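You operate a simulated robot arm through the tools that you are given. There is no shell and no other tool.

Carry out the task below with a simulated two-armed robot. There is one attempt and no reset: what you move stays moved.

JOB
Swap the grey cable at ALARM for the orange one.
Fine: grey cable back in its own slot of the black slotted tray, orange one in up to its marker, nut tight. Where these are worked on the way, their far stop is far enough and under half their travel is too little: black nut marked alarm.

It is judged by the outcome, as a careful person would: the job done as asked, and still so three seconds after it is handed in. It fails if anything else is knocked over, pushed out of place, dropped, spilled or broken.

ROBOT AND FRAMES
Two 7-joint arms with two-finger grippers on one trunk that stands fixed in place. Base frame: the origin is at the foot of the trunk, x ahead of it, y to its left, z up. Lengths are in m, angles in degrees, forces in N, time in s.
The left shoulder is at [0.05, 0.191, 1.217], the right one opposite. With the tool pointing down near the work surface each hand reaches from about 0.1 to 0.72 m from the base axis, measured 20 degrees to its own side. Payload 2.69 kg a hand.
The TCP of each hand is the grasp point between the finger pads, 0.02 m short of the fingertips. In the tool frame z runs along the fingers and y along their closing line. Largest opening 0.1 m; the body of the gripper starts 0.063 m behind the TCP.
Orientation is that of the tool frame in the base frame, as a unit quaternion [x, y, z, w]. With the fingers straight down and closing along the base's y, the tool's x points along the base's -x, its y along +y and its z along -z.

CONTROLS
- The arms move only by the tool drive_tool. It takes "left_commands", "right_commands" or both (then of equal length, played together; a hand with none holds still); each is a list of rows, each a list of 7 numbers: the shift along the base's x, y, z in units of 100 mm (1.0 is 100 mm), then the turn, a rotation vector about the base's x, y, z in units of 45 degrees (1.0 is 45 degrees), then the gripper command, from -1 (shut) to 1 (fully open), values between in proportion. In form: [[dx, dy, dz, rx, ry, rz, claw], ...]. A call has 1 to 20 rows; each row is the pose to reach, as a shift and turn from the pose commanded when the call began. A call with a number of a shift or a turn outside -1 to 1 is refused whole. A row lasts 0.2 s, in which the tool goes at most 0.05 m and 8.6 degrees; a call with a longer step from one row to the next is refused whole, and so is a gripper value outside its range. Where a pose cannot be reached the arm comes as near as it can. A force on the tool above 40 N (or 10 N above the force at the start of the call, whichever is more), or a blocked arm, ends the call early, and 0.2 s more pass. The fingers move at their own pace (about 0.153 m/s each) and stop on an object; they squeeze with about 29 N. The grip force told is the motor's: it shows also when the fingers shut on nothing. Time passes only in rows, and 0.2 s behind the last, so rows that repeat a pose let the fingers close. It gives the time, the measured TCP pose, the force on the tool (base axes), the opening and the grip force at its end, in the units of the frame above (readings bear some noise), with the torque about the TCP (base axes, N m) and any sound that the robot's microphone picked up, and new pictures: "views" is both (left out), scene, wrist or none (wrist: the cameras of the hands that moved).
- Cameras (640 x 400 px; columns grow to the right, rows downward): "scene" is now at [0.121, -0.0464, 1.4273]; the picture's right is [-0.49, -0.87, 0.00], its down [-0.16, 0.09, -0.98] and it looks along [0.86, -0.48, -0.19] (base axes); focal length 214 px, centre (320, 200). "left" rides on the left gripper at [0.07, 0.019, -0.099] in its tool frame; the picture's right is [-0.26, 0.97, 0.00], its down [-0.75, -0.20, -0.63] and it looks along [-0.61, -0.16, 0.78] (tool axes); focal length 230 px, centre (320, 200). "right" rides on the right gripper at [0.07, -0.019, -0.099] in its tool frame; the picture's right is [0.26, 0.97, 0.00], its down [-0.75, 0.20, -0.63] and it looks along [-0.61, 0.16, 0.78] (tool axes); focal length 230 px, centre (320, 200). There is no depth. A picture from a camera that has moved, and an enlarged one, comes with that camera's place and axes in the base frame and with its lens.
- move_column(by): slides the trunk up (or, below 0, down) by that many m; the arms and the scene camera ride with it, the base frame stays. It gives what a move gives, with no picture.
- aim_head(pan, tilt): turns the head with the scene camera to pan (to the left, within 80 degrees either way) and tilt (down, from -29 to 69), counted from straight ahead of the robot. It gives what a move gives, and a new picture of the scene camera.
- zoom(camera, box): a new picture of the part [left, top, right, bottom] of that camera's present view, enlarged. It takes no simulated time.
- close_job(): hands the job in; it is judged then, once.

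Nothing tells you positions but the pictures and the camera data. Unless the task says otherwise, let go and move clear before handing in.

The tools are called after ">>>" as name(argument=value, ...) on one line, values as JSON. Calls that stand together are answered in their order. drive_tool: Moves the arms, as the interface text tells. Its arguments: {"type":"object","properties":{"left_commands":{"type":"array","items":{"type":"array","items":{"type":"number"}}},"right_commands":{"type":"array","items":{"type":"array","items":{"type":"number"}}},"views":{"type":"string","enum":["both","scene","wrist","none"]}},"required":[]} The other tools are called the same way: move_column (by) slides the trunk up or down; aim_head (pan, tilt) turns the head that bears the scene camera; zoom (camera, box) takes an enlarged picture of a part of a camera's view; close_job () hands the job in.

At the start:

```text
time_s: 0.0
left_eef_pos: [0.3069, -0.0261, 1.4236]
left_ee_rot: [-0.001, 1.0, -0.001, -0.001]
left_wrist_force: [0.3, 0.1, -0.1]
left_ft_torque: [0.01, 0.0, 0.0]
left_grip_width: 0.1001
left_gripper_force: 0.0
right_eef_pos: [0.3133, -0.413, 1.459]
right_ee_rot: [0.0, 1.0, -0.002, 0.002]
right_wrist_force: [0.5, 0.6, -0.1]
right_ft_torque: [0.0, 0.01, -0.01]
right_grip_width: 0.0999
right_gripper_force: 0.0
trunk travel left (down, up): [-0.275, 0.048]
head pan, tilt: [-29.3, 10.8]
```

scene: 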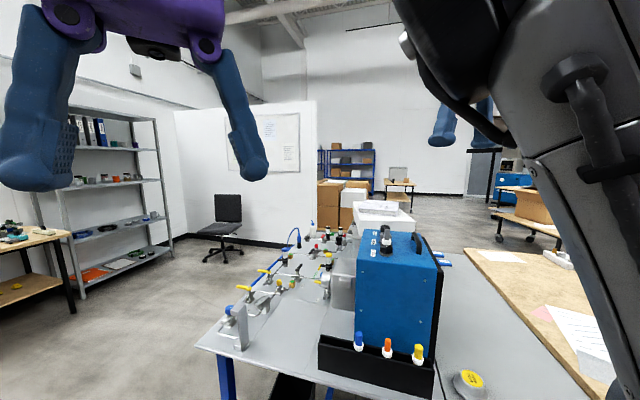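
right: 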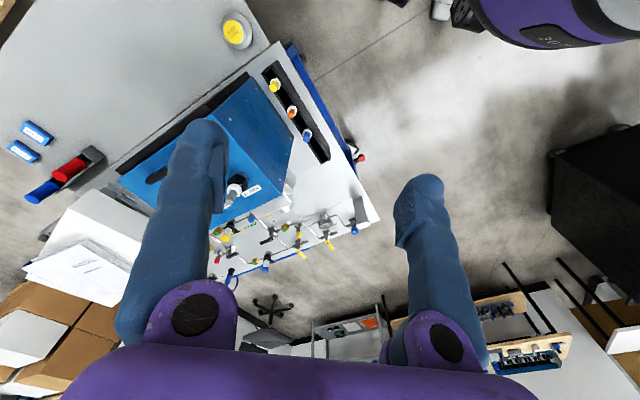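
left: 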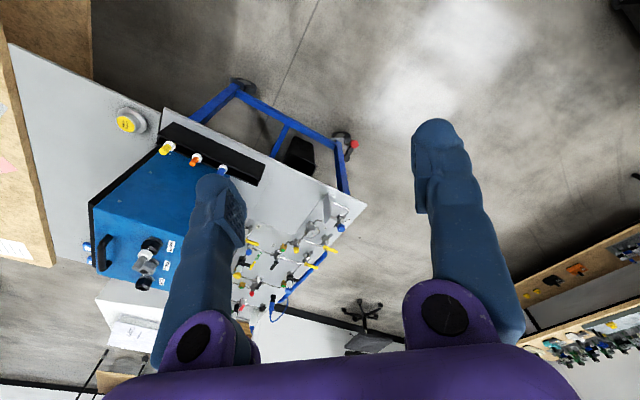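

I see a blue box on a bench with a black slotted tray holding blue, orange and yellow plugs, and a gland on the box's far/left face. I'll take enlarged pictures to find the labels before moving.

>>> zoom(camera="scene", box=[310, 210, 470, 400])

>>> zoom(camera="left", box=[80, 100, 260, 300])

>>> zoom(camera="right", box=[190, 50, 370, 280])

>>> zoom(camera="scene", box=[200, 210, 360, 360])

```text
2.11 times, centred on (390, 305) of scene
camera zoom: at [0.121, -0.0464, 1.4273], right [-0.49, -0.87, 0.0], down [-0.16, 0.09, -0.98], along [0.86, -0.48, -0.19], focal length 452 px, centre (173, -21)
```

zoom: 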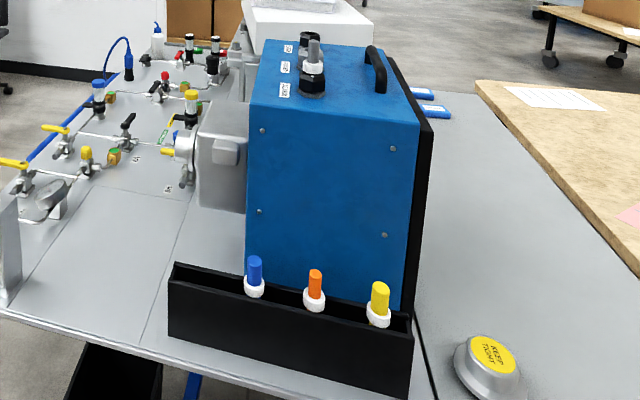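

```text
2.00 times, centred on (170, 200) of left
camera zoom: at [0.2374, -0.0073, 1.5233], right [0.26, 0.97, 0.0], down [0.75, -0.2, 0.63], along [0.61, -0.16, -0.78], focal length 460 px, centre (620, 200)
```

zoom: 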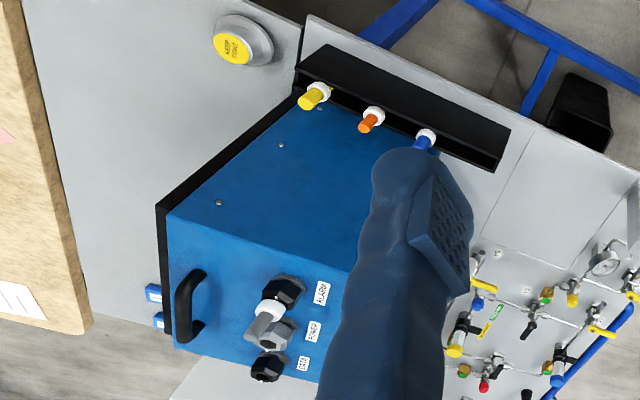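

```text
1.74 times, centred on (280, 165) of right
camera zoom: at [0.2441, -0.4316, 1.5585], right [-0.26, 0.97, 0.0], down [0.75, 0.2, 0.63], along [0.61, 0.16, -0.78], focal length 400 px, centre (390, 261)
```

zoom: 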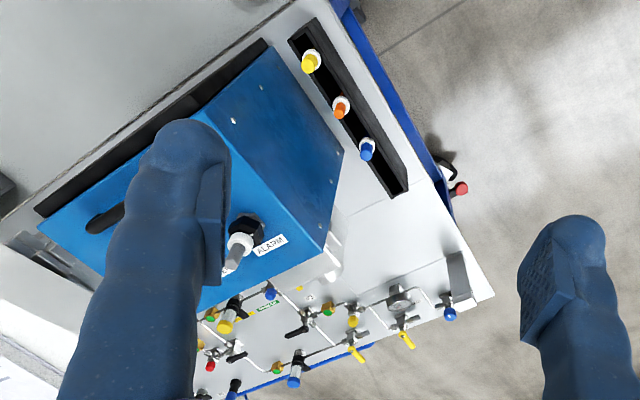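

```text
2.67 times, centred on (280, 285) of scene
camera zoom: at [0.121, -0.0464, 1.4273], right [-0.49, -0.87, 0.0], down [-0.16, 0.09, -0.98], along [0.86, -0.48, -0.19], focal length 572 px, centre (427, -27)
```

zoom: 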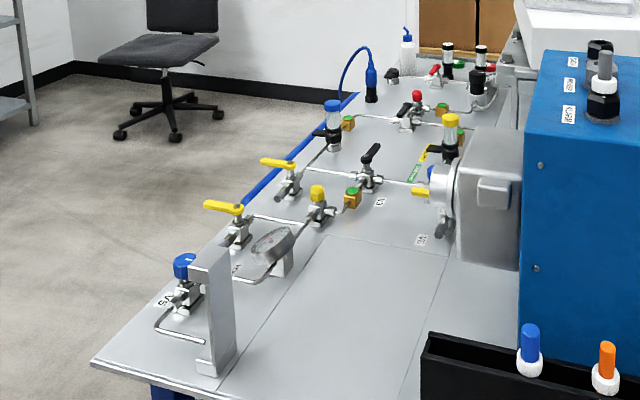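

The box's top carries glands, with ALARM holding the grey cable; the tray near the bench edge holds the blue, orange and yellow ones. I'll zoom tighter on both.

>>> zoom(camera="scene", box=[365, 215, 425, 255])

>>> zoom(camera="scene", box=[310, 320, 440, 400])

>>> zoom(camera="right", box=[250, 50, 350, 180])

>>> zoom(camera="left", box=[130, 220, 190, 300])

```text
10.00 times, centred on (395, 235) of scene
camera zoom: at [0.121, -0.0464, 1.4273], right [-0.49, -0.87, 0.0], down [-0.16, 0.09, -0.98], along [0.86, -0.48, -0.19], focal length 2145 px, centre (-430, -150)
```

zoom: 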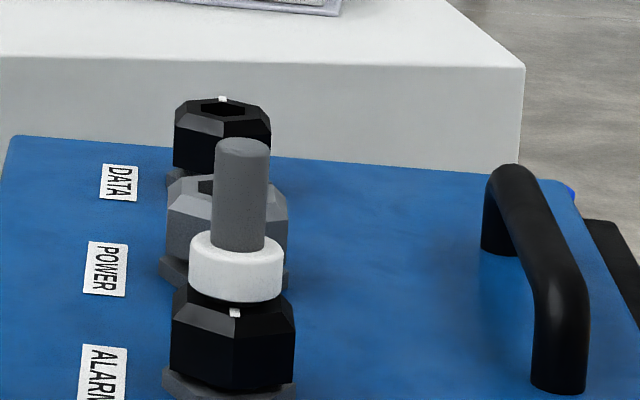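

```text
4.92 times, centred on (375, 360) of scene
camera zoom: at [0.121, -0.0464, 1.4273], right [-0.49, -0.87, 0.0], down [-0.16, 0.09, -0.98], along [0.86, -0.48, -0.19], focal length 1056 px, centre (49, -588)
```

zoom: 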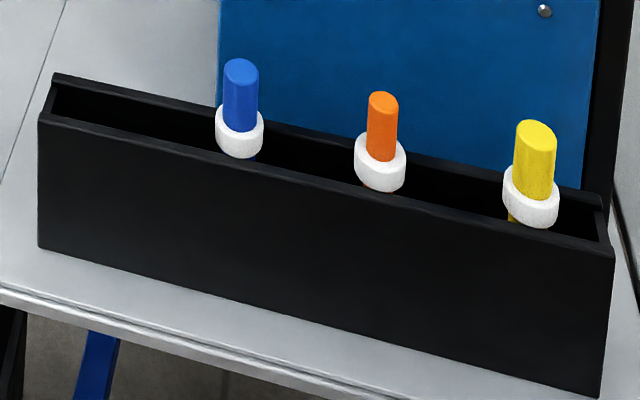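

```text
3.08 times, centred on (300, 115) of right
camera zoom: at [0.2441, -0.4316, 1.5585], right [-0.26, 0.97, 0.0], down [0.75, 0.2, 0.63], along [0.61, 0.16, -0.78], focal length 708 px, centre (382, 462)
```

zoom: 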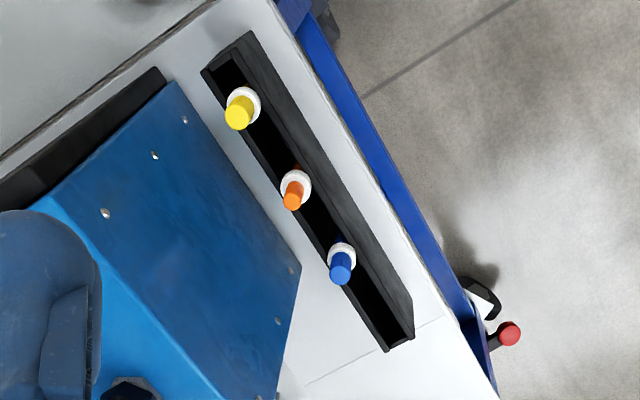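

```text
5.00 times, centred on (160, 260) of left
camera zoom: at [0.2374, -0.0073, 1.5233], right [0.26, 0.97, 0.0], down [0.75, -0.2, 0.63], along [0.61, -0.16, -0.78], focal length 1150 px, centre (1120, -100)
```

zoom: 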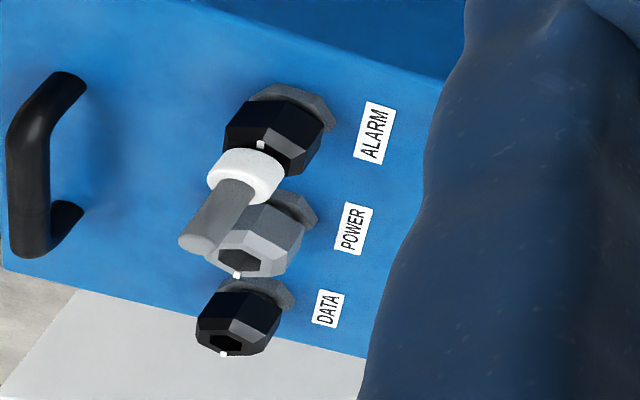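

ALARM's gland appears at about (0.55, -0.51, 1.165) with the grey cable's top near z 1.225, box top ~1.145; the tray's cables are near (0.53,-0.40), (0.48,-0.465), (0.43,-0.52). I'll bring the right hand high above and a bit short of ALARM for a closer view.

>>> drive_tool(right_commands=[[0.35, -0.15, 0, 0, 0, 0, 1], [0.75, -0.3, 0, 0, 0, 0, 1], [1, -0.5, 0, 0, 0, 0, 1], [1, -0.7, -0.2, 0, 0, 0, 1]], views="both")

```text
time_s: 1.0
left_eef_pos: [0.3076, -0.0265, 1.4229]
left_ee_rot: [0.001, 1.0, 0.0, -0.002]
left_wrist_force: [0.1, -0.3, 0.5]
left_ft_torque: [0.0, -0.03, 0.01]
left_grip_width: 0.1003
left_gripper_force: 0.1
right_eef_pos: [0.414, -0.4838, 1.4399]
right_ee_rot: [0.0, 1.0, -0.002, 0.0]
right_wrist_force: [0.0, -0.3, -0.4]
right_ft_torque: [0.02, 0.05, 0.0]
right_grip_width: 0.0998
right_gripper_force: 0.1
trunk travel left (down, up): [-0.275, 0.048]
head pan, tilt: [-29.3, 10.8]
camera scene: at [0.1218, -0.0462, 1.4273], right [-0.49, -0.87, 0.0], down [-0.16, 0.09, -0.98], along [0.86, -0.48, -0.19], focal length 214 px, centre (320, 200)
camera right: at [0.3453, -0.5011, 1.5394], right [-0.26, 0.97, 0.0], down [0.75, 0.2, 0.63], along [0.61, 0.16, -0.78], focal length 230 px, centre (320, 200)
```

scene: 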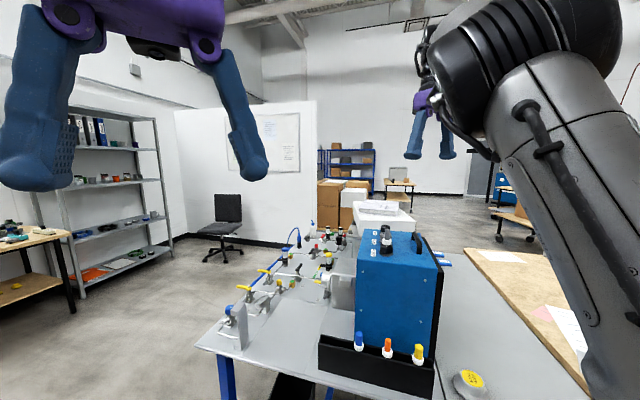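
right: 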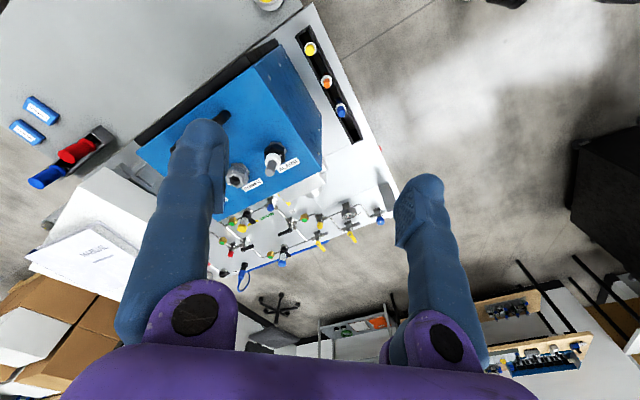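

The hand moved as commanded. I'll look closely at the gland and the tray from here.

>>> zoom(camera="right", box=[220, 130, 320, 200])

>>> zoom(camera="right", box=[280, 20, 370, 150])

```text
5.71 times, centred on (270, 165) of right
camera zoom: at [0.3453, -0.5011, 1.5394], right [-0.26, 0.97, 0.0], down [0.75, 0.2, 0.63], along [0.61, 0.16, -0.78], focal length 1315 px, centre (606, 400)
```

zoom: 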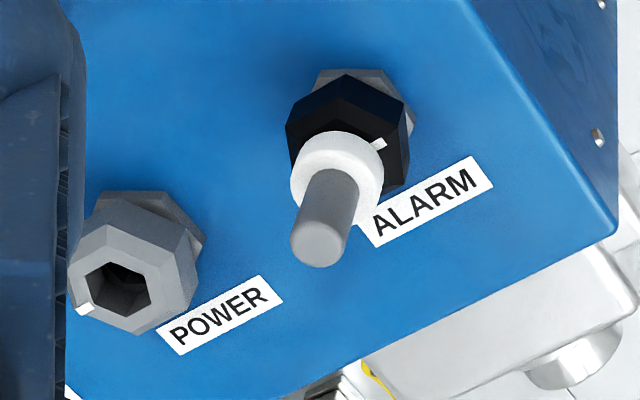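

```text
3.08 times, centred on (325, 85) of right
camera zoom: at [0.3453, -0.5011, 1.5394], right [-0.26, 0.97, 0.0], down [0.75, 0.2, 0.63], along [0.61, 0.16, -0.78], focal length 708 px, centre (305, 554)
```

zoom: 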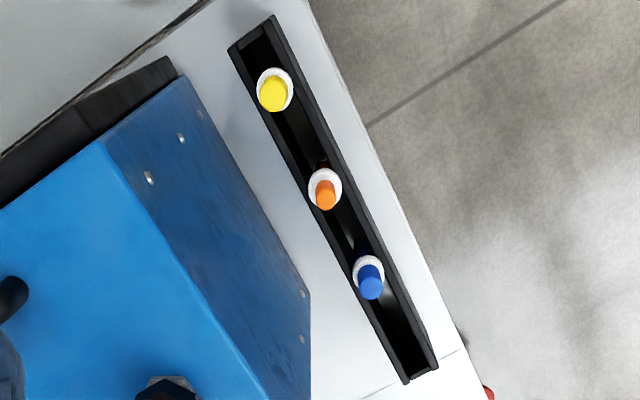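

From above the ALARM nut carries a white index mark on its left-facing flat, while the empty POWER/DATA nuts have theirs on the opposite side, so the nut's travel is probably about half a turn. I'll move right above the nut at a safe height and yaw −20° to line up with the hex flats.

>>> drive_tool(right_commands=[[0.4, -0.1, -0.1, 0, 0, -0.15, 1], [0.8, -0.2, -0.4, 0, 0, -0.3, 1], [1.0, -0.2, -0.7, 0, 0, -0.44, 1], [1.0, -0.2, -0.7, 0, 0, -0.44, 1]], views="both")

>>> zoom(camera="right", box=[200, 40, 400, 200])

>>> zoom(camera="scene", box=[365, 190, 435, 260])

```text
refused: row 2 steps farther than a row can; nothing moved
```

```text
2.50 times, centred on (300, 120) of right
camera zoom: at [0.3453, -0.5011, 1.5394], right [-0.26, 0.97, 0.0], down [0.75, 0.2, 0.63], along [0.61, 0.16, -0.78], focal length 575 px, centre (370, 400)
```

zoom: 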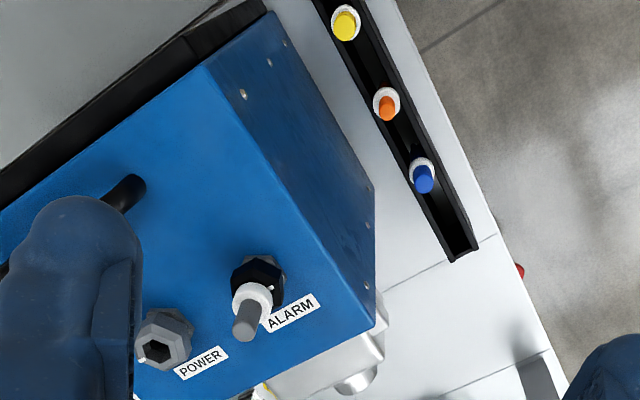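

```text
5.71 times, centred on (400, 225) of scene
camera zoom: at [0.1218, -0.0462, 1.4273], right [-0.49, -0.87, 0.0], down [-0.16, 0.09, -0.98], along [0.86, -0.48, -0.19], focal length 1226 px, centre (-137, 57)
```

zoom: 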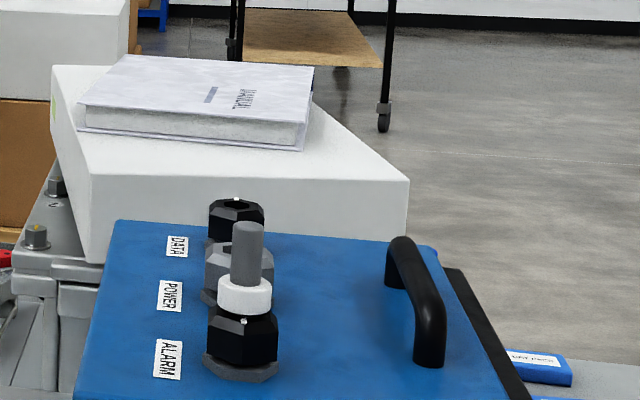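

All three views put the grey cable's top near (0.565, -0.528, 1.215) and the nut around z 1.147–1.172. I'll approach above it with shorter steps.

>>> drive_tool(right_commands=[[0.35, -0.1, -0.2, 0, 0, -0.15, 1], [0.7, -0.2, -0.4, 0, 0, -0.3, 1], [1.0, -0.3, -0.6, 0, 0, -0.44, 1], [1.0, -0.3, -0.6, 0, 0, -0.44, 1]], views="both")

>>> zoom(camera="right", box=[220, 50, 400, 200])

```text
time_s: 2.0
left_eef_pos: [0.3064, -0.0257, 1.4233]
left_ee_rot: [0.0, 1.0, -0.001, 0.001]
left_wrist_force: [0.6, 0.3, 0.0]
left_ft_torque: [-0.05, -0.01, -0.04]
left_grip_width: 0.1
left_gripper_force: 0.1
right_eef_pos: [0.5122, -0.5124, 1.3807]
right_ee_rot: [0.172, 0.985, -0.002, 0.001]
right_wrist_force: [-0.3, -0.1, -0.3]
right_ft_torque: [-0.05, 0.0, 0.06]
right_grip_width: 0.1002
right_gripper_force: 0.0
trunk travel left (down, up): [-0.275, 0.048]
head pan, tilt: [-29.3, 10.8]
camera scene: at [0.1201, -0.0455, 1.4275], right [-0.49, -0.87, 0.0], down [-0.16, 0.09, -0.98], along [0.86, -0.48, -0.19], focal length 214 px, centre (320, 200)
camera right: at [0.4405, -0.5055, 1.4791], right [0.09, 1.0, 0.0], down [0.77, -0.06, 0.63], along [0.63, -0.06, -0.78], focal length 230 px, centre (320, 200)
```

scene: 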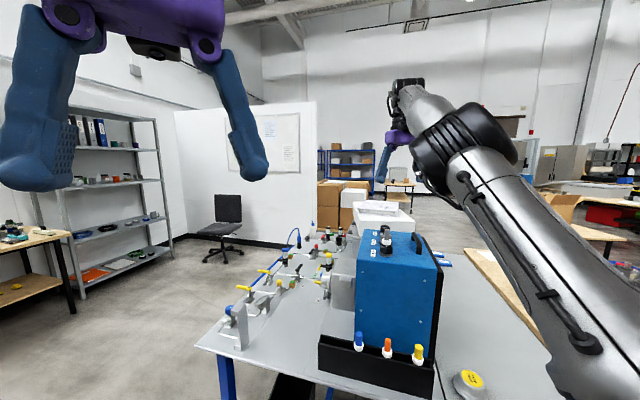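
right: 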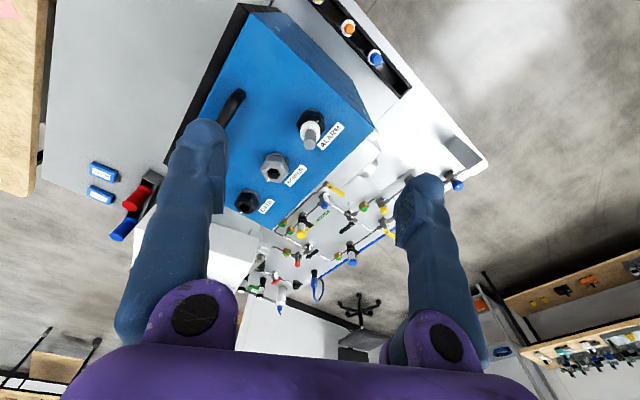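

```text
2.67 times, centred on (310, 125) of right
camera zoom: at [0.4405, -0.5055, 1.4791], right [0.09, 1.0, 0.0], down [0.77, -0.06, 0.63], along [0.63, -0.06, -0.78], focal length 614 px, centre (347, 400)
```

zoom: 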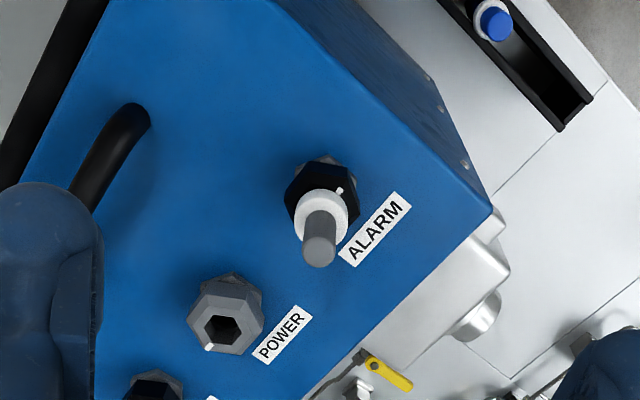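

The gland axis is consistently about (0.563, -0.529). I'll zoom further to read the nut's flat angle.

>>> zoom(camera="right", box=[285, 95, 345, 155])

>>> zoom(camera="scene", box=[373, 220, 403, 260])

```text
6.67 times, centred on (315, 125) of right
camera zoom: at [0.4405, -0.5055, 1.4791], right [0.09, 1.0, 0.0], down [0.77, -0.06, 0.63], along [0.63, -0.06, -0.78], focal length 1534 px, centre (353, 700)
```

zoom: 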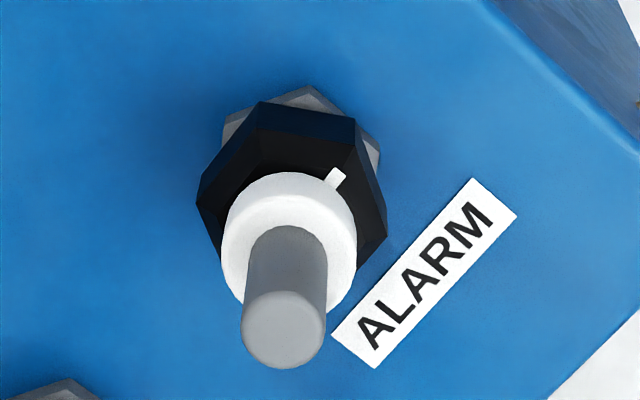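

```text
10.00 times, centred on (388, 240) of scene
camera zoom: at [0.1201, -0.0455, 1.4275], right [-0.49, -0.87, 0.0], down [-0.16, 0.09, -0.98], along [0.86, -0.48, -0.19], focal length 2145 px, centre (-360, -200)
```

zoom: 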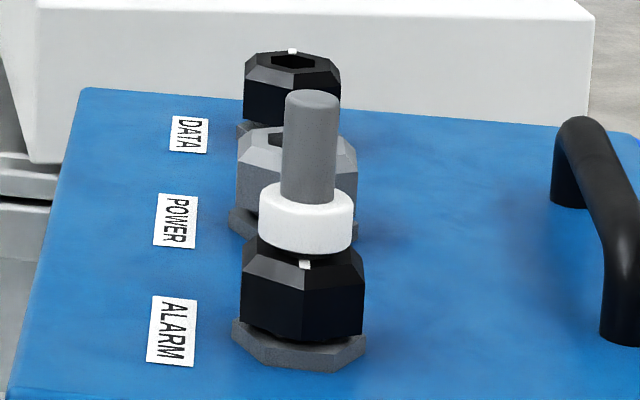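

I want the nut's hex orientation sharper, so I'll zoom tighter.

>>> zoom(camera="scene", box=[382, 242, 392, 258])

>>> zoom(camera="right", box=[300, 105, 325, 130])

>>> zoom(camera="left", box=[148, 233, 168, 253])

```text
16.00 times, centred on (387, 250) of scene
camera zoom: at [0.1201, -0.0455, 1.4275], right [-0.49, -0.87, 0.0], down [-0.16, 0.09, -0.98], along [0.86, -0.48, -0.19], focal length 3432 px, centre (-752, -600)
```

zoom: 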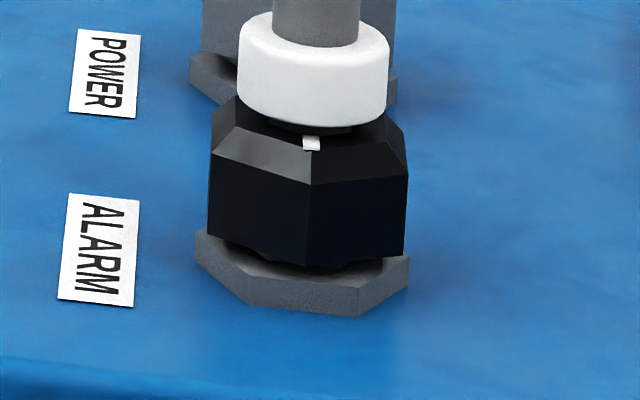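

```text
16.00 times, centred on (312, 118) of right
camera zoom: at [0.4405, -0.5055, 1.4791], right [0.09, 1.0, 0.0], down [0.77, -0.06, 0.63], along [0.63, -0.06, -0.78], focal length 3681 px, centre (440, 1520)
```

zoom: 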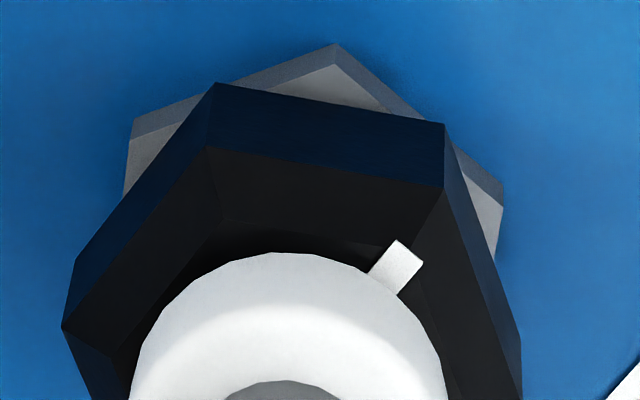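

```text
16.00 times, centred on (158, 243) of left
camera zoom: at [0.2365, -0.0064, 1.5235], right [0.26, 0.97, 0.0], down [0.75, -0.2, 0.63], along [0.61, -0.16, -0.78], focal length 3681 px, centre (2912, -488)
```

zoom: 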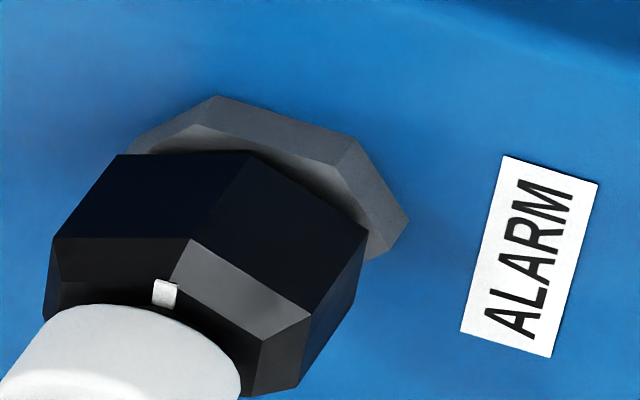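

The mark sits on a hex corner facing the head camera, so the flats face azimuths of about 44°, 104° and 164°; flats lie at z≈1.147–1.162. I'll yaw to −46° (closing along 44°) above the nut and check the alignment.

>>> drive_tool(right_commands=[[0.2, -0.06, -0.1, 0, 0, -0.18, 1], [0.4, -0.12, -0.4, 0, 0, -0.36, 0.4], [0.51, -0.166, -0.75, 0, 0, -0.54, 0.4], [0.51, -0.166, -0.85, 0, 0, -0.578, 0.4], [0.51, -0.166, -0.85, 0, 0, -0.578, 0.4]], views="both")

>>> zoom(camera="right", box=[200, 40, 440, 200])

>>> zoom(camera="scene", box=[350, 180, 450, 260])

```text
time_s: 3.2
left_eef_pos: [0.3063, -0.026, 1.4228]
left_ee_rot: [0.0, 1.0, -0.001, 0.0]
left_wrist_force: [-0.9, 0.6, -0.6]
left_ft_torque: [-0.03, 0.01, 0.04]
left_grip_width: 0.1
left_gripper_force: 0.1
right_eef_pos: [0.5384, -0.5248, 1.2817]
right_ee_rot: [0.389, 0.921, -0.001, 0.002]
right_wrist_force: [-0.5, 0.5, 0.2]
right_ft_torque: [0.02, 0.02, -0.01]
right_grip_width: 0.0702
right_gripper_force: 0.2
right hand out of reach, approached as far as the arm can: row 1, 2, 3, 4, 5
trunk travel left (down, up): [-0.275, 0.048]
head pan, tilt: [-29.3, 10.8]
camera scene: at [0.1208, -0.0467, 1.4274], right [-0.49, -0.87, 0.0], down [-0.16, 0.09, -0.98], along [0.86, -0.48, -0.19], focal length 214 px, centre (320, 200)
camera right: at [0.4769, -0.4886, 1.3804], right [0.51, 0.86, 0.0], down [0.67, -0.4, 0.63], along [0.54, -0.32, -0.78], focal length 230 px, centre (320, 200)
```

scene: 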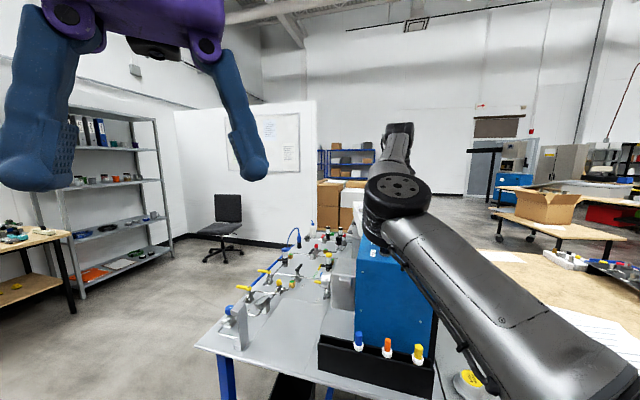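
right: 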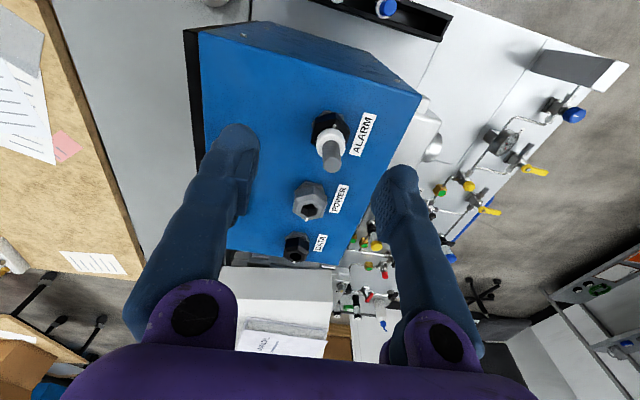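

```text
2.50 times, centred on (320, 120) of right
camera zoom: at [0.4769, -0.4886, 1.3804], right [0.51, 0.86, 0.0], down [0.67, -0.4, 0.63], along [0.54, -0.32, -0.78], focal length 575 px, centre (320, 400)
```

zoom: 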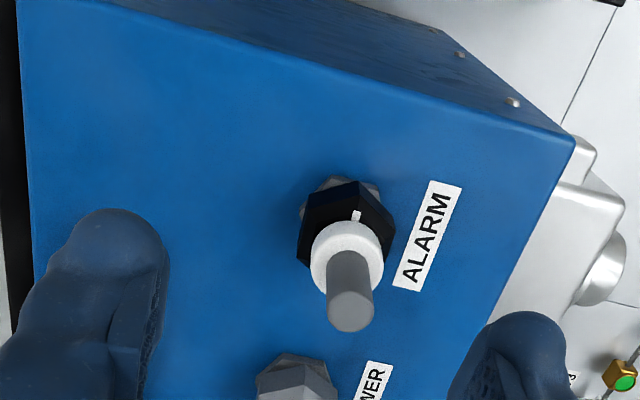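

```text
5.00 times, centred on (400, 220) of scene
camera zoom: at [0.1208, -0.0467, 1.4274], right [-0.49, -0.87, 0.0], down [-0.16, 0.09, -0.98], along [0.86, -0.48, -0.19], focal length 1072 px, centre (-80, 100)
```

zoom: 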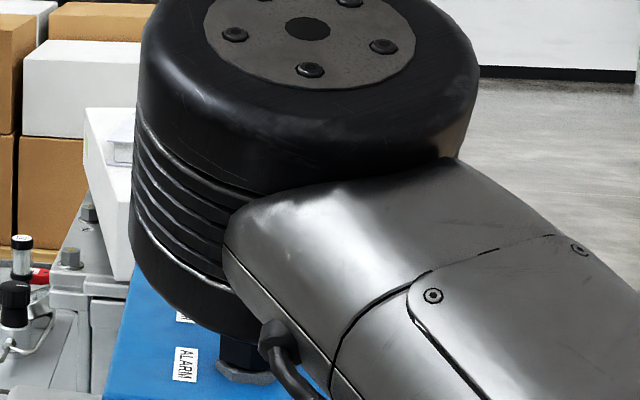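

The spot is just out of reach at this height; the arm is nearly stretched with the wrist above the shoulder. Raising the trunk will bring the shoulder closer to wrist height and extend the level reach.

>>> move_column(by=0.047)

```text
time_s: 4.1
left_eef_pos: [0.3082, -0.0254, 1.4704]
left_ee_rot: [0.0, 1.0, 0.001, -0.001]
left_wrist_force: [0.1, -0.6, 0.4]
left_ft_torque: [-0.02, 0.03, 0.01]
left_grip_width: 0.1001
left_gripper_force: 0.2
right_eef_pos: [0.5398, -0.526, 1.3281]
right_ee_rot: [0.389, 0.921, -0.001, 0.0]
right_wrist_force: [0.0, -0.4, 0.2]
right_ft_torque: [-0.03, 0.0, 0.01]
right_grip_width: 0.07
right_gripper_force: 0.1
trunk travel left (down, up): [-0.322, 0.001]
head pan, tilt: [-29.3, 10.8]
```

The trunk is up and yaw reads −46°. I'll lower to about z 1.26 while shifting toward the axis, still above the cable's top, and check.

>>> drive_tool(right_commands=[[0, 0, -0.3, 0, 0, 0, 0.4], [0.12, -0.02, -0.6, 0, 0, 0, 0.4], [0.23, -0.03, -0.68, 0, 0, 0, 0.4], [0.23, -0.03, -0.68, 0, 0, 0, 0.4]], views="wrist")

>>> zoom(camera="right", box=[200, 40, 440, 200])

```text
time_s: 5.1
left_eef_pos: [0.3072, -0.0254, 1.471]
left_ee_rot: [0.0, 1.0, 0.0, -0.001]
left_wrist_force: [0.4, -0.5, -0.5]
left_ft_torque: [0.04, 0.02, 0.01]
left_grip_width: 0.1001
left_gripper_force: 0.0
right_eef_pos: [0.5612, -0.5285, 1.2617]
right_ee_rot: [0.388, 0.922, -0.001, 0.001]
right_wrist_force: [-0.4, -0.1, -0.6]
right_ft_torque: [-0.01, 0.02, 0.02]
right_grip_width: 0.0699
right_gripper_force: 0.0
trunk travel left (down, up): [-0.322, 0.001]
head pan, tilt: [-29.3, 10.8]
camera right: at [0.4997, -0.4909, 1.3602], right [0.51, 0.86, 0.0], down [0.67, -0.39, 0.63], along [0.54, -0.32, -0.78], focal length 230 px, centre (320, 200)
```

right: 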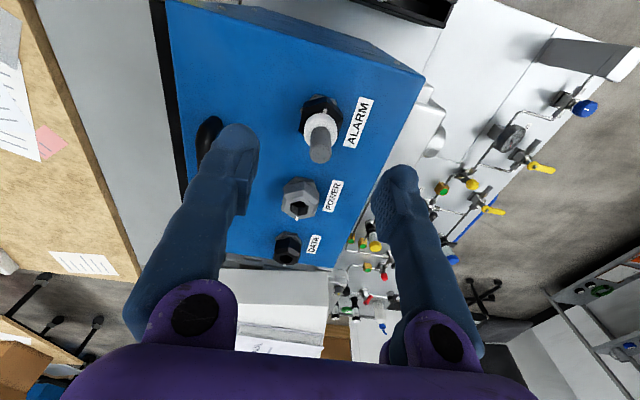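

```text
2.50 times, centred on (320, 120) of right
camera zoom: at [0.4997, -0.4909, 1.3602], right [0.51, 0.86, 0.0], down [0.67, -0.39, 0.63], along [0.54, -0.32, -0.78], focal length 575 px, centre (320, 400)
```

zoom: 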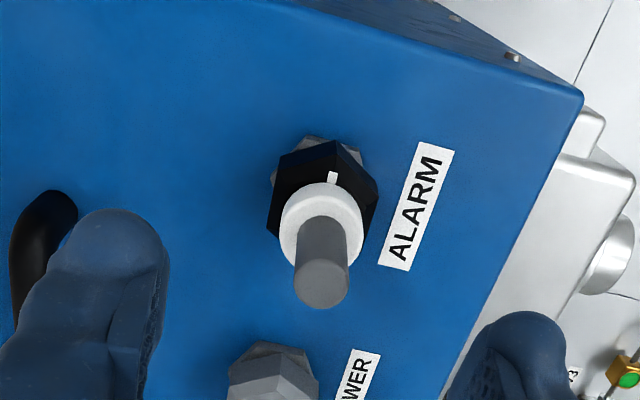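

TCP is nearly on the axis (≈3 mm off) and the yaw matches the flats. I'll descend around the nut to TCP z ≈ 1.169 with the fingers 70 mm open.

>>> drive_tool(right_commands=[[0.025, -0.005, -0.3, 0, 0, -0.03, 0.4], [0.025, -0.005, -0.6, 0, 0, -0.03, 0.4], [0.025, -0.005, -0.8, 0, 0, -0.03, 0.4], [0.025, -0.005, -0.925, 0, 0, -0.03, 0.4], [0.025, -0.005, -0.925, 0, 0, -0.03, 0.4]], views="both")

>>> zoom(camera="right", box=[200, 40, 440, 200])

>>> zoom(camera="scene", box=[350, 200, 450, 300])

>>> zoom(camera="left", box=[100, 180, 260, 340])

```text
time_s: 6.3
left_eef_pos: [0.3071, -0.0268, 1.4704]
left_ee_rot: [0.0, 1.0, 0.0, -0.002]
left_wrist_force: [-0.4, -0.4, -0.2]
left_ft_torque: [0.01, -0.01, -0.03]
left_grip_width: 0.0999
left_gripper_force: 0.0
right_eef_pos: [0.5627, -0.5286, 1.1688]
right_ee_rot: [0.399, 0.917, -0.001, 0.002]
right_wrist_force: [-0.2, -0.5, -1.1]
right_ft_torque: [0.0, 0.01, 0.03]
right_grip_width: 0.07
right_gripper_force: 0.1
trunk travel left (down, up): [-0.322, 0.001]
head pan, tilt: [-29.3, 10.8]
camera scene: at [0.1208, -0.0463, 1.4744], right [-0.49, -0.87, 0.0], down [-0.16, 0.09, -0.98], along [0.86, -0.48, -0.19], focal length 214 px, centre (320, 200)
camera right: at [0.5026, -0.4906, 1.2667], right [0.53, 0.85, 0.0], down [0.66, -0.41, 0.63], along [0.53, -0.34, -0.78], focal length 230 px, centre (320, 200)
```

scene: 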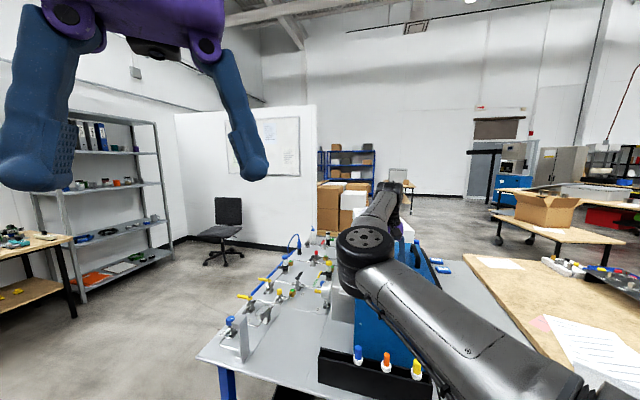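
right: 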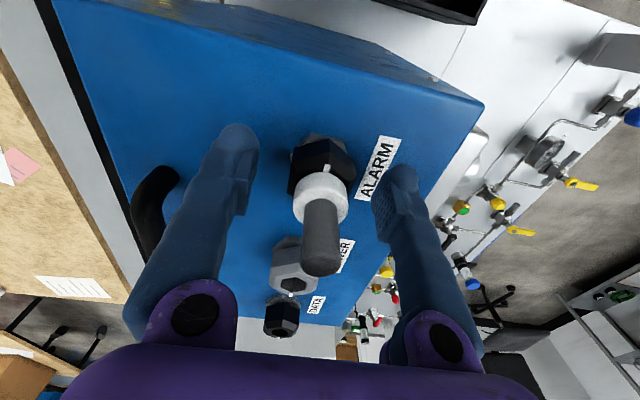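

```text
2.50 times, centred on (320, 120) of right
camera zoom: at [0.5026, -0.4906, 1.2667], right [0.53, 0.85, 0.0], down [0.66, -0.41, 0.63], along [0.53, -0.34, -0.78], focal length 575 px, centre (320, 400)
```

zoom: 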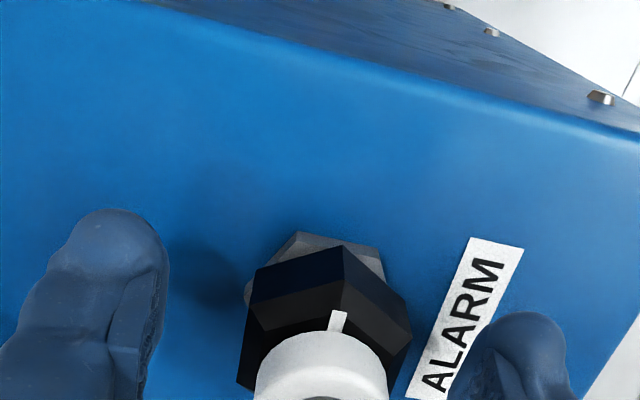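

```text
4.00 times, centred on (400, 250) of scene
camera zoom: at [0.1208, -0.0463, 1.4744], right [-0.49, -0.87, 0.0], down [-0.16, 0.09, -0.98], along [0.86, -0.48, -0.19], focal length 858 px, centre (0, 0)
```

zoom: 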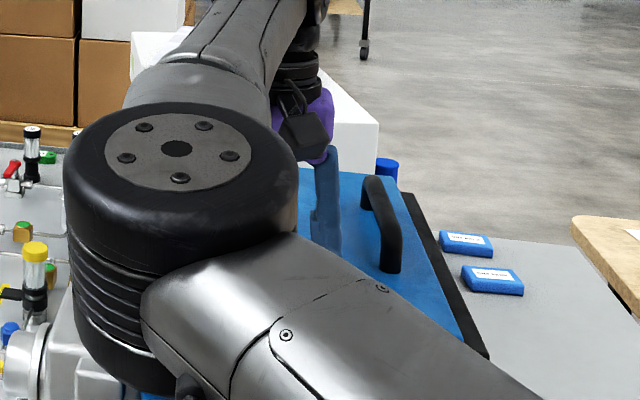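

```text
2.50 times, centred on (180, 260) of left
camera zoom: at [0.2373, -0.0072, 1.5704], right [0.26, 0.97, 0.0], down [0.75, -0.2, 0.63], along [0.61, -0.16, -0.78], focal length 575 px, centre (670, 50)
```

zoom: 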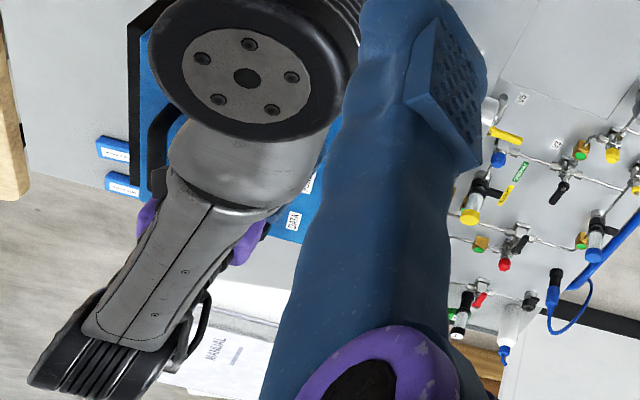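

The fingers straddle the nut freely with no contact force. Closing on the nut's flats now.

>>> drive_tool(right_commands=[[0, 0, 0, 0, 0, 0, -0.2], [0, 0, 0, 0, 0, 0, -1], [0, 0, 0, 0, 0, 0, -1]], views="wrist")

>>> zoom(camera="right", box=[200, 40, 440, 200])

```text
time_s: 7.1
left_eef_pos: [0.3068, -0.0249, 1.4708]
left_ee_rot: [0.0, 1.0, 0.0, 0.0]
left_wrist_force: [0.3, -0.2, -0.1]
left_ft_torque: [0.01, 0.01, -0.01]
left_grip_width: 0.1003
left_gripper_force: 0.0
right_eef_pos: [0.5651, -0.5296, 1.1681]
right_ee_rot: [0.398, 0.917, -0.001, 0.0]
right_wrist_force: [2.5, 2.4, -1.6]
right_ft_torque: [-0.04, -0.2, 0.28]
right_grip_width: 0.035
right_gripper_force: 44.8
trunk travel left (down, up): [-0.322, 0.001]
head pan, tilt: [-29.3, 10.8]
camera right: at [0.5034, -0.4904, 1.2666], right [0.53, 0.85, 0.0], down [0.66, -0.41, 0.63], along [0.53, -0.34, -0.78], focal length 230 px, centre (320, 200)
```

right: 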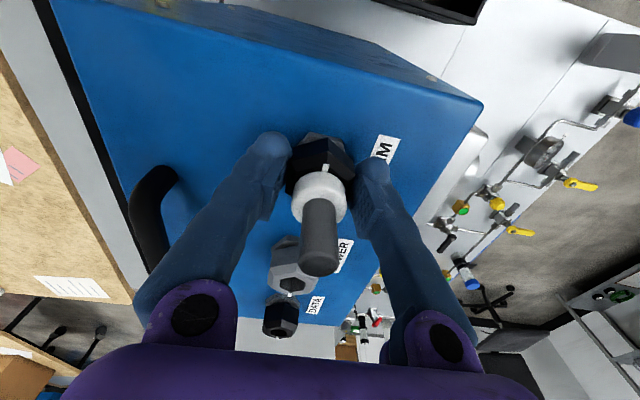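

```text
2.50 times, centred on (320, 120) of right
camera zoom: at [0.5034, -0.4904, 1.2666], right [0.53, 0.85, 0.0], down [0.66, -0.41, 0.63], along [0.53, -0.34, -0.78], focal length 575 px, centre (320, 400)
```

zoom: 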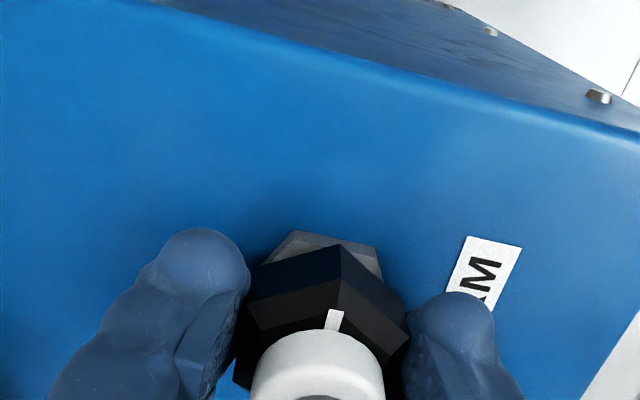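

The nut is gripped at 35 mm. I'll turn it counter-clockwise (seen from above) by 45° and watch force, torque and sound.

>>> drive_tool(right_commands=[[0.015, -0.005, 0, 0, 0, 0.15, -1], [0.02, -0.01, 0, 0, 0, 0.32, -1], [0.02, -0.01, 0, 0, 0, 0.49, -1], [0.02, -0.01, 0, 0, 0, 0.66, -1], [0.02, -0.01, 0, 0, 0, 0.83, -1], [0.02, -0.01, 0, 0, 0, 1.0, -1]], views="wrist")

>>> zoom(camera="right", box=[200, 40, 440, 200])

```text
time_s: 8.5
left_eef_pos: [0.3053, -0.026, 1.4707]
left_ee_rot: [0.0, 1.0, 0.0, 0.0]
left_wrist_force: [0.3, 0.1, -0.1]
left_ft_torque: [0.02, 0.0, 0.0]
left_grip_width: 0.1004
left_gripper_force: 0.1
right_eef_pos: [0.5645, -0.5305, 1.1689]
right_ee_rot: [0.018, 1.0, -0.001, 0.0]
right_wrist_force: [-19.3, 9.7, -12.7]
right_ft_torque: [-0.06, 0.75, 0.01]
right_grip_width: 0.0347
right_gripper_force: 44.4
trunk travel left (down, up): [-0.322, 0.001]
head pan, tilt: [-29.3, 10.8]
camera right: at [0.4941, -0.5465, 1.2676], right [-0.22, 0.97, 0.0], down [0.76, 0.17, 0.63], along [0.61, 0.14, -0.78], focal length 230 px, centre (320, 200)
```

right: 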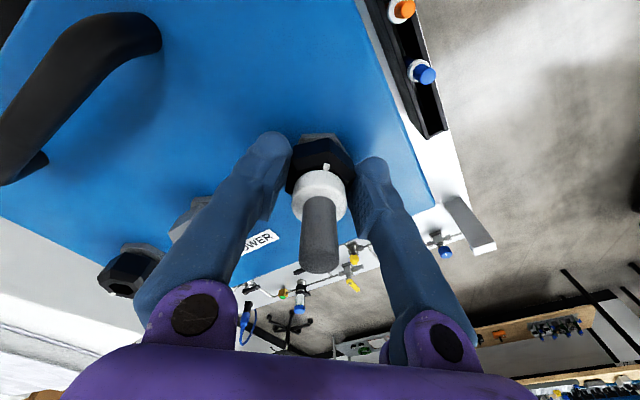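

```text
2.50 times, centred on (320, 120) of right
camera zoom: at [0.4941, -0.5465, 1.2676], right [-0.22, 0.97, 0.0], down [0.76, 0.17, 0.63], along [0.61, 0.14, -0.78], focal length 575 px, centre (320, 400)
```

zoom: 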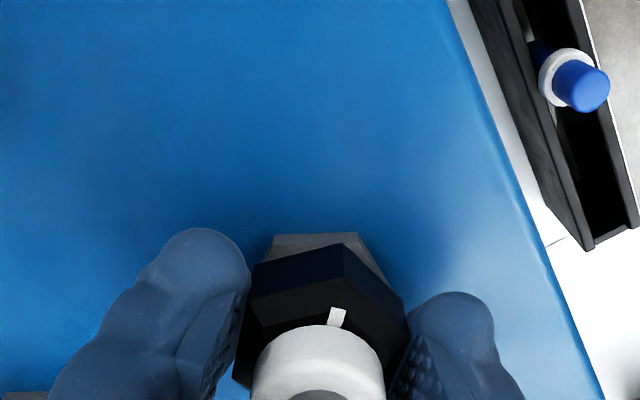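

The nut turned 45° with the fingers, but side force rose to about 20 N, so my turning centre is slightly off. I'll nudge the command to relieve it and then go on.

>>> drive_tool(right_commands=[[-0.015, 0.008, 0, 0, 0, 0, -1], [-0.02, 0.01, 0, 0, 0, 0, -1]], views="none")

```text
time_s: 9.1
left_eef_pos: [0.3062, -0.0247, 1.47]
left_ee_rot: [0.0, 1.0, 0.0, 0.0]
left_wrist_force: [-0.8, -0.1, 0.4]
left_ft_torque: [0.01, 0.01, 0.03]
left_grip_width: 0.1001
left_gripper_force: 0.1
right_eef_pos: [0.5642, -0.5303, 1.1687]
right_ee_rot: [0.017, 1.0, -0.001, 0.003]
right_wrist_force: [-11.2, 3.0, -9.0]
right_ft_torque: [0.02, 0.57, 0.02]
right_grip_width: 0.0347
right_gripper_force: 45.7
trunk travel left (down, up): [-0.322, 0.001]
head pan, tilt: [-29.3, 10.8]
```

Relief is working; I'll relax a bit more and then turn another 45°.

>>> drive_tool(right_commands=[[-0.025, 0.005, 0, 0, 0, 0, -1], [-0.025, 0.005, 0, 0, 0, 0, -1], [-0.025, 0.005, 0, 0, 0, 0.17, -1], [-0.025, 0.005, 0, 0, 0, 0.34, -1], [-0.025, 0.005, 0, 0, 0, 0.51, -1], [-0.025, 0.005, 0, 0, 0, 0.51, -1]], views="wrist")

```text
time_s: 10.5
left_eef_pos: [0.3086, -0.0268, 1.4699]
left_ee_rot: [0.0, 1.0, 0.0, -0.002]
left_wrist_force: [-0.6, -0.4, -0.4]
left_ft_torque: [0.01, -0.01, 0.0]
left_grip_width: 0.1001
left_gripper_force: 0.1
right_eef_pos: [0.5648, -0.5306, 1.1682]
right_ee_rot: [-0.182, 0.983, -0.003, 0.003]
right_wrist_force: [25.3, -16.5, 14.6]
right_ft_torque: [0.21, -1.08, -0.04]
right_grip_width: 0.0347
right_gripper_force: 45.3
trunk travel left (down, up): [-0.322, 0.001]
head pan, tilt: [-29.3, 10.8]
camera right: at [0.5053, -0.5727, 1.2666], right [-0.59, 0.81, -0.01], down [0.62, 0.46, 0.63], along [0.52, 0.37, -0.77], focal length 230 px, centre (320, 200)
```

right: 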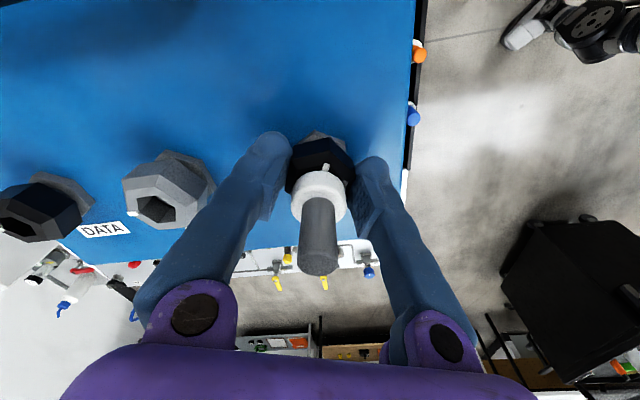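

The side force swung the other way, so the centre correction must follow the yaw. I'll relieve it by feedback before turning on.

>>> drive_tool(right_commands=[[0.02, -0.01, 0, 0, 0, 0, -1], [0.03, -0.015, 0, 0, 0, 0, -1], [0.03, -0.015, 0, 0, 0, 0, -1]], views="none")

```text
time_s: 11.3
left_eef_pos: [0.3067, -0.0254, 1.4715]
left_ee_rot: [0.0, 1.0, 0.0, -0.001]
left_wrist_force: [0.1, -0.5, 0.3]
left_ft_torque: [-0.03, 0.03, 0.0]
left_grip_width: 0.0999
left_gripper_force: 0.1
right_eef_pos: [0.564, -0.5325, 1.168]
right_ee_rot: [-0.181, 0.983, -0.001, 0.0]
right_wrist_force: [7.3, -9.1, 11.7]
right_ft_torque: [-0.19, -0.18, -0.04]
right_grip_width: 0.0348
right_gripper_force: 44.8
trunk travel left (down, up): [-0.322, 0.001]
head pan, tilt: [-29.3, 10.8]
```

Better. A small further correction with a small rise in z, then another ~22° of turn.

>>> drive_tool(right_commands=[[0.01, -0.01, 0.01, 0, 0, 0, -1], [0.01, -0.01, 0.01, 0, 0, 0.17, -1], [0.01, -0.01, 0.01, 0, 0, 0.34, -1], [0.01, -0.01, 0.01, 0, 0, 0.5, -1], [0.01, -0.01, 0.01, 0, 0, 0.5, -1]], views="none")

```text
time_s: 12.5
left_eef_pos: [0.3064, -0.0265, 1.4699]
left_ee_rot: [0.0, 1.0, 0.0, -0.001]
left_wrist_force: [0.1, 0.5, 0.2]
left_ft_torque: [0.0, 0.0, 0.0]
left_grip_width: 0.1
left_gripper_force: 0.0
right_eef_pos: [0.5641, -0.5322, 1.1692]
right_ee_rot: [-0.37, 0.929, 0.001, 0.001]
right_wrist_force: [-11.9, 3.2, -11.6]
right_ft_torque: [-0.59, 0.84, 0.03]
right_grip_width: 0.0346
right_gripper_force: 44.9
trunk travel left (down, up): [-0.322, 0.001]
head pan, tilt: [-29.3, 10.8]
```

90° turned so far with no stop. I'll relieve and carry on another 40°.

>>> drive_tool(right_commands=[[-0.015, 0.0, -0.01, 0, 0, 0, -1], [-0.015, 0.0, -0.01, 0, 0, 0.17, -1], [-0.015, 0.0, -0.01, 0, 0, 0.34, -1], [-0.015, 0.0, -0.01, 0, 0, 0.5, -1], [-0.015, 0.0, -0.01, 0, 0, 0.5, -1]], views="wrist")

>>> zoom(camera="right", box=[200, 40, 440, 200])

```text
time_s: 13.7
left_eef_pos: [0.3074, -0.0267, 1.4709]
left_ee_rot: [0.0, 1.0, 0.0, 0.0]
left_wrist_force: [0.6, 0.0, 0.1]
left_ft_torque: [-0.01, -0.01, 0.03]
left_grip_width: 0.1
left_gripper_force: 0.0
right_eef_pos: [0.5653, -0.5313, 1.1669]
right_ee_rot: [-0.544, 0.839, -0.002, 0.003]
right_wrist_force: [3.7, -9.5, 5.3]
right_ft_torque: [0.2, -0.35, -0.03]
right_grip_width: 0.0348
right_gripper_force: 44.7
trunk travel left (down, up): [-0.322, 0.001]
head pan, tilt: [-29.3, 10.8]
camera right: at [0.5534, -0.6031, 1.2674], right [-0.99, 0.16, -0.01], down [0.12, 0.77, 0.63], along [0.1, 0.62, -0.78], focal length 230 px, centre (320, 200)
```

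right: 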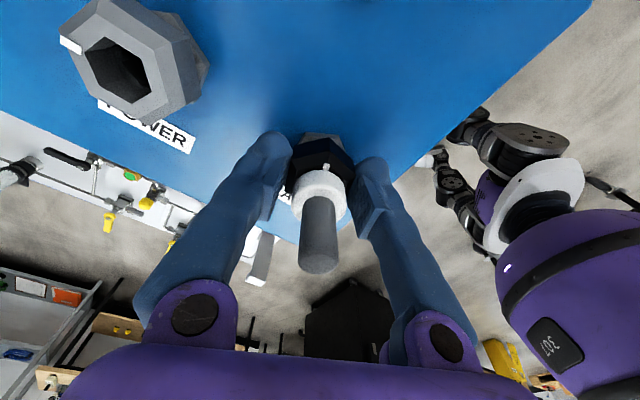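

```text
2.50 times, centred on (320, 120) of right
camera zoom: at [0.5534, -0.6031, 1.2674], right [-0.99, 0.16, -0.01], down [0.12, 0.77, 0.63], along [0.1, 0.62, -0.78], focal length 575 px, centre (320, 400)
```

zoom: 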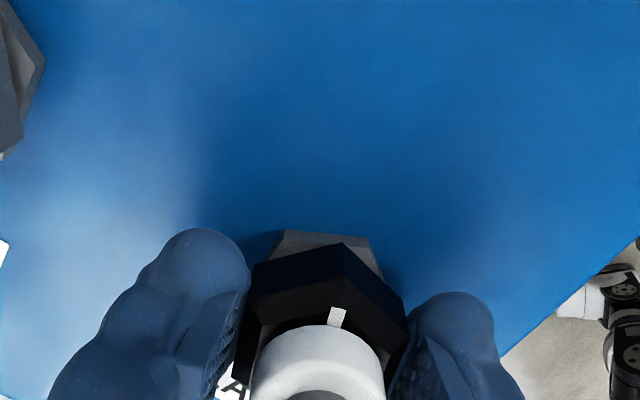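

About 113° so far, the fingers hold the nut well. I'll go on turning.

>>> drive_tool(right_commands=[[0.0, -0.01, 0.0, 0, 0, 0.17, -1], [0.0, -0.01, 0.0, 0, 0, 0.34, -1], [0.0, -0.01, 0.0, 0, 0, 0.5, -1], [0.0, -0.01, 0.0, 0, 0, 0.5, -1]], views="none")

```text
time_s: 14.7
left_eef_pos: [0.3065, -0.0257, 1.4706]
left_ee_rot: [0.0, 1.0, -0.001, -0.001]
left_wrist_force: [0.4, -0.1, -1.3]
left_ft_torque: [-0.01, 0.02, -0.02]
left_grip_width: 0.0999
left_gripper_force: 0.0
right_eef_pos: [0.566, -0.5308, 1.1684]
right_ee_rot: [-0.698, 0.716, -0.001, 0.003]
right_wrist_force: [11.9, -5.3, 15.7]
right_ft_torque: [0.51, -0.25, -0.03]
right_grip_width: 0.0351
right_gripper_force: 45.1
trunk travel left (down, up): [-0.322, 0.001]
head pan, tilt: [-29.3, 10.8]
```

>>> drive_tool(right_commands=[[0.015, -0.005, 0.01, 0, 0, 0.0, -1], [0.015, -0.005, 0.01, 0, 0, 0.17, -1], [0.015, -0.005, 0.01, 0, 0, 0.34, -1], [0.015, -0.005, 0.01, 0, 0, 0.5, -1], [0.015, -0.005, 0.01, 0, 0, 0.5, -1]], views="none")

```text
time_s: 15.9
left_eef_pos: [0.3069, -0.0252, 1.4699]
left_ee_rot: [-0.001, 1.0, 0.0, -0.001]
left_wrist_force: [0.0, 0.0, -0.3]
left_ft_torque: [-0.03, 0.03, -0.02]
left_grip_width: 0.0999
left_gripper_force: 0.0
right_eef_pos: [0.5656, -0.5314, 1.1681]
right_ee_rot: [0.824, -0.566, -0.002, -0.001]
right_wrist_force: [8.4, 2.9, 4.6]
right_ft_torque: [0.07, -0.11, -0.04]
right_grip_width: 0.0348
right_gripper_force: 45.5
trunk travel left (down, up): [-0.322, 0.001]
head pan, tilt: [-29.3, 10.8]
```

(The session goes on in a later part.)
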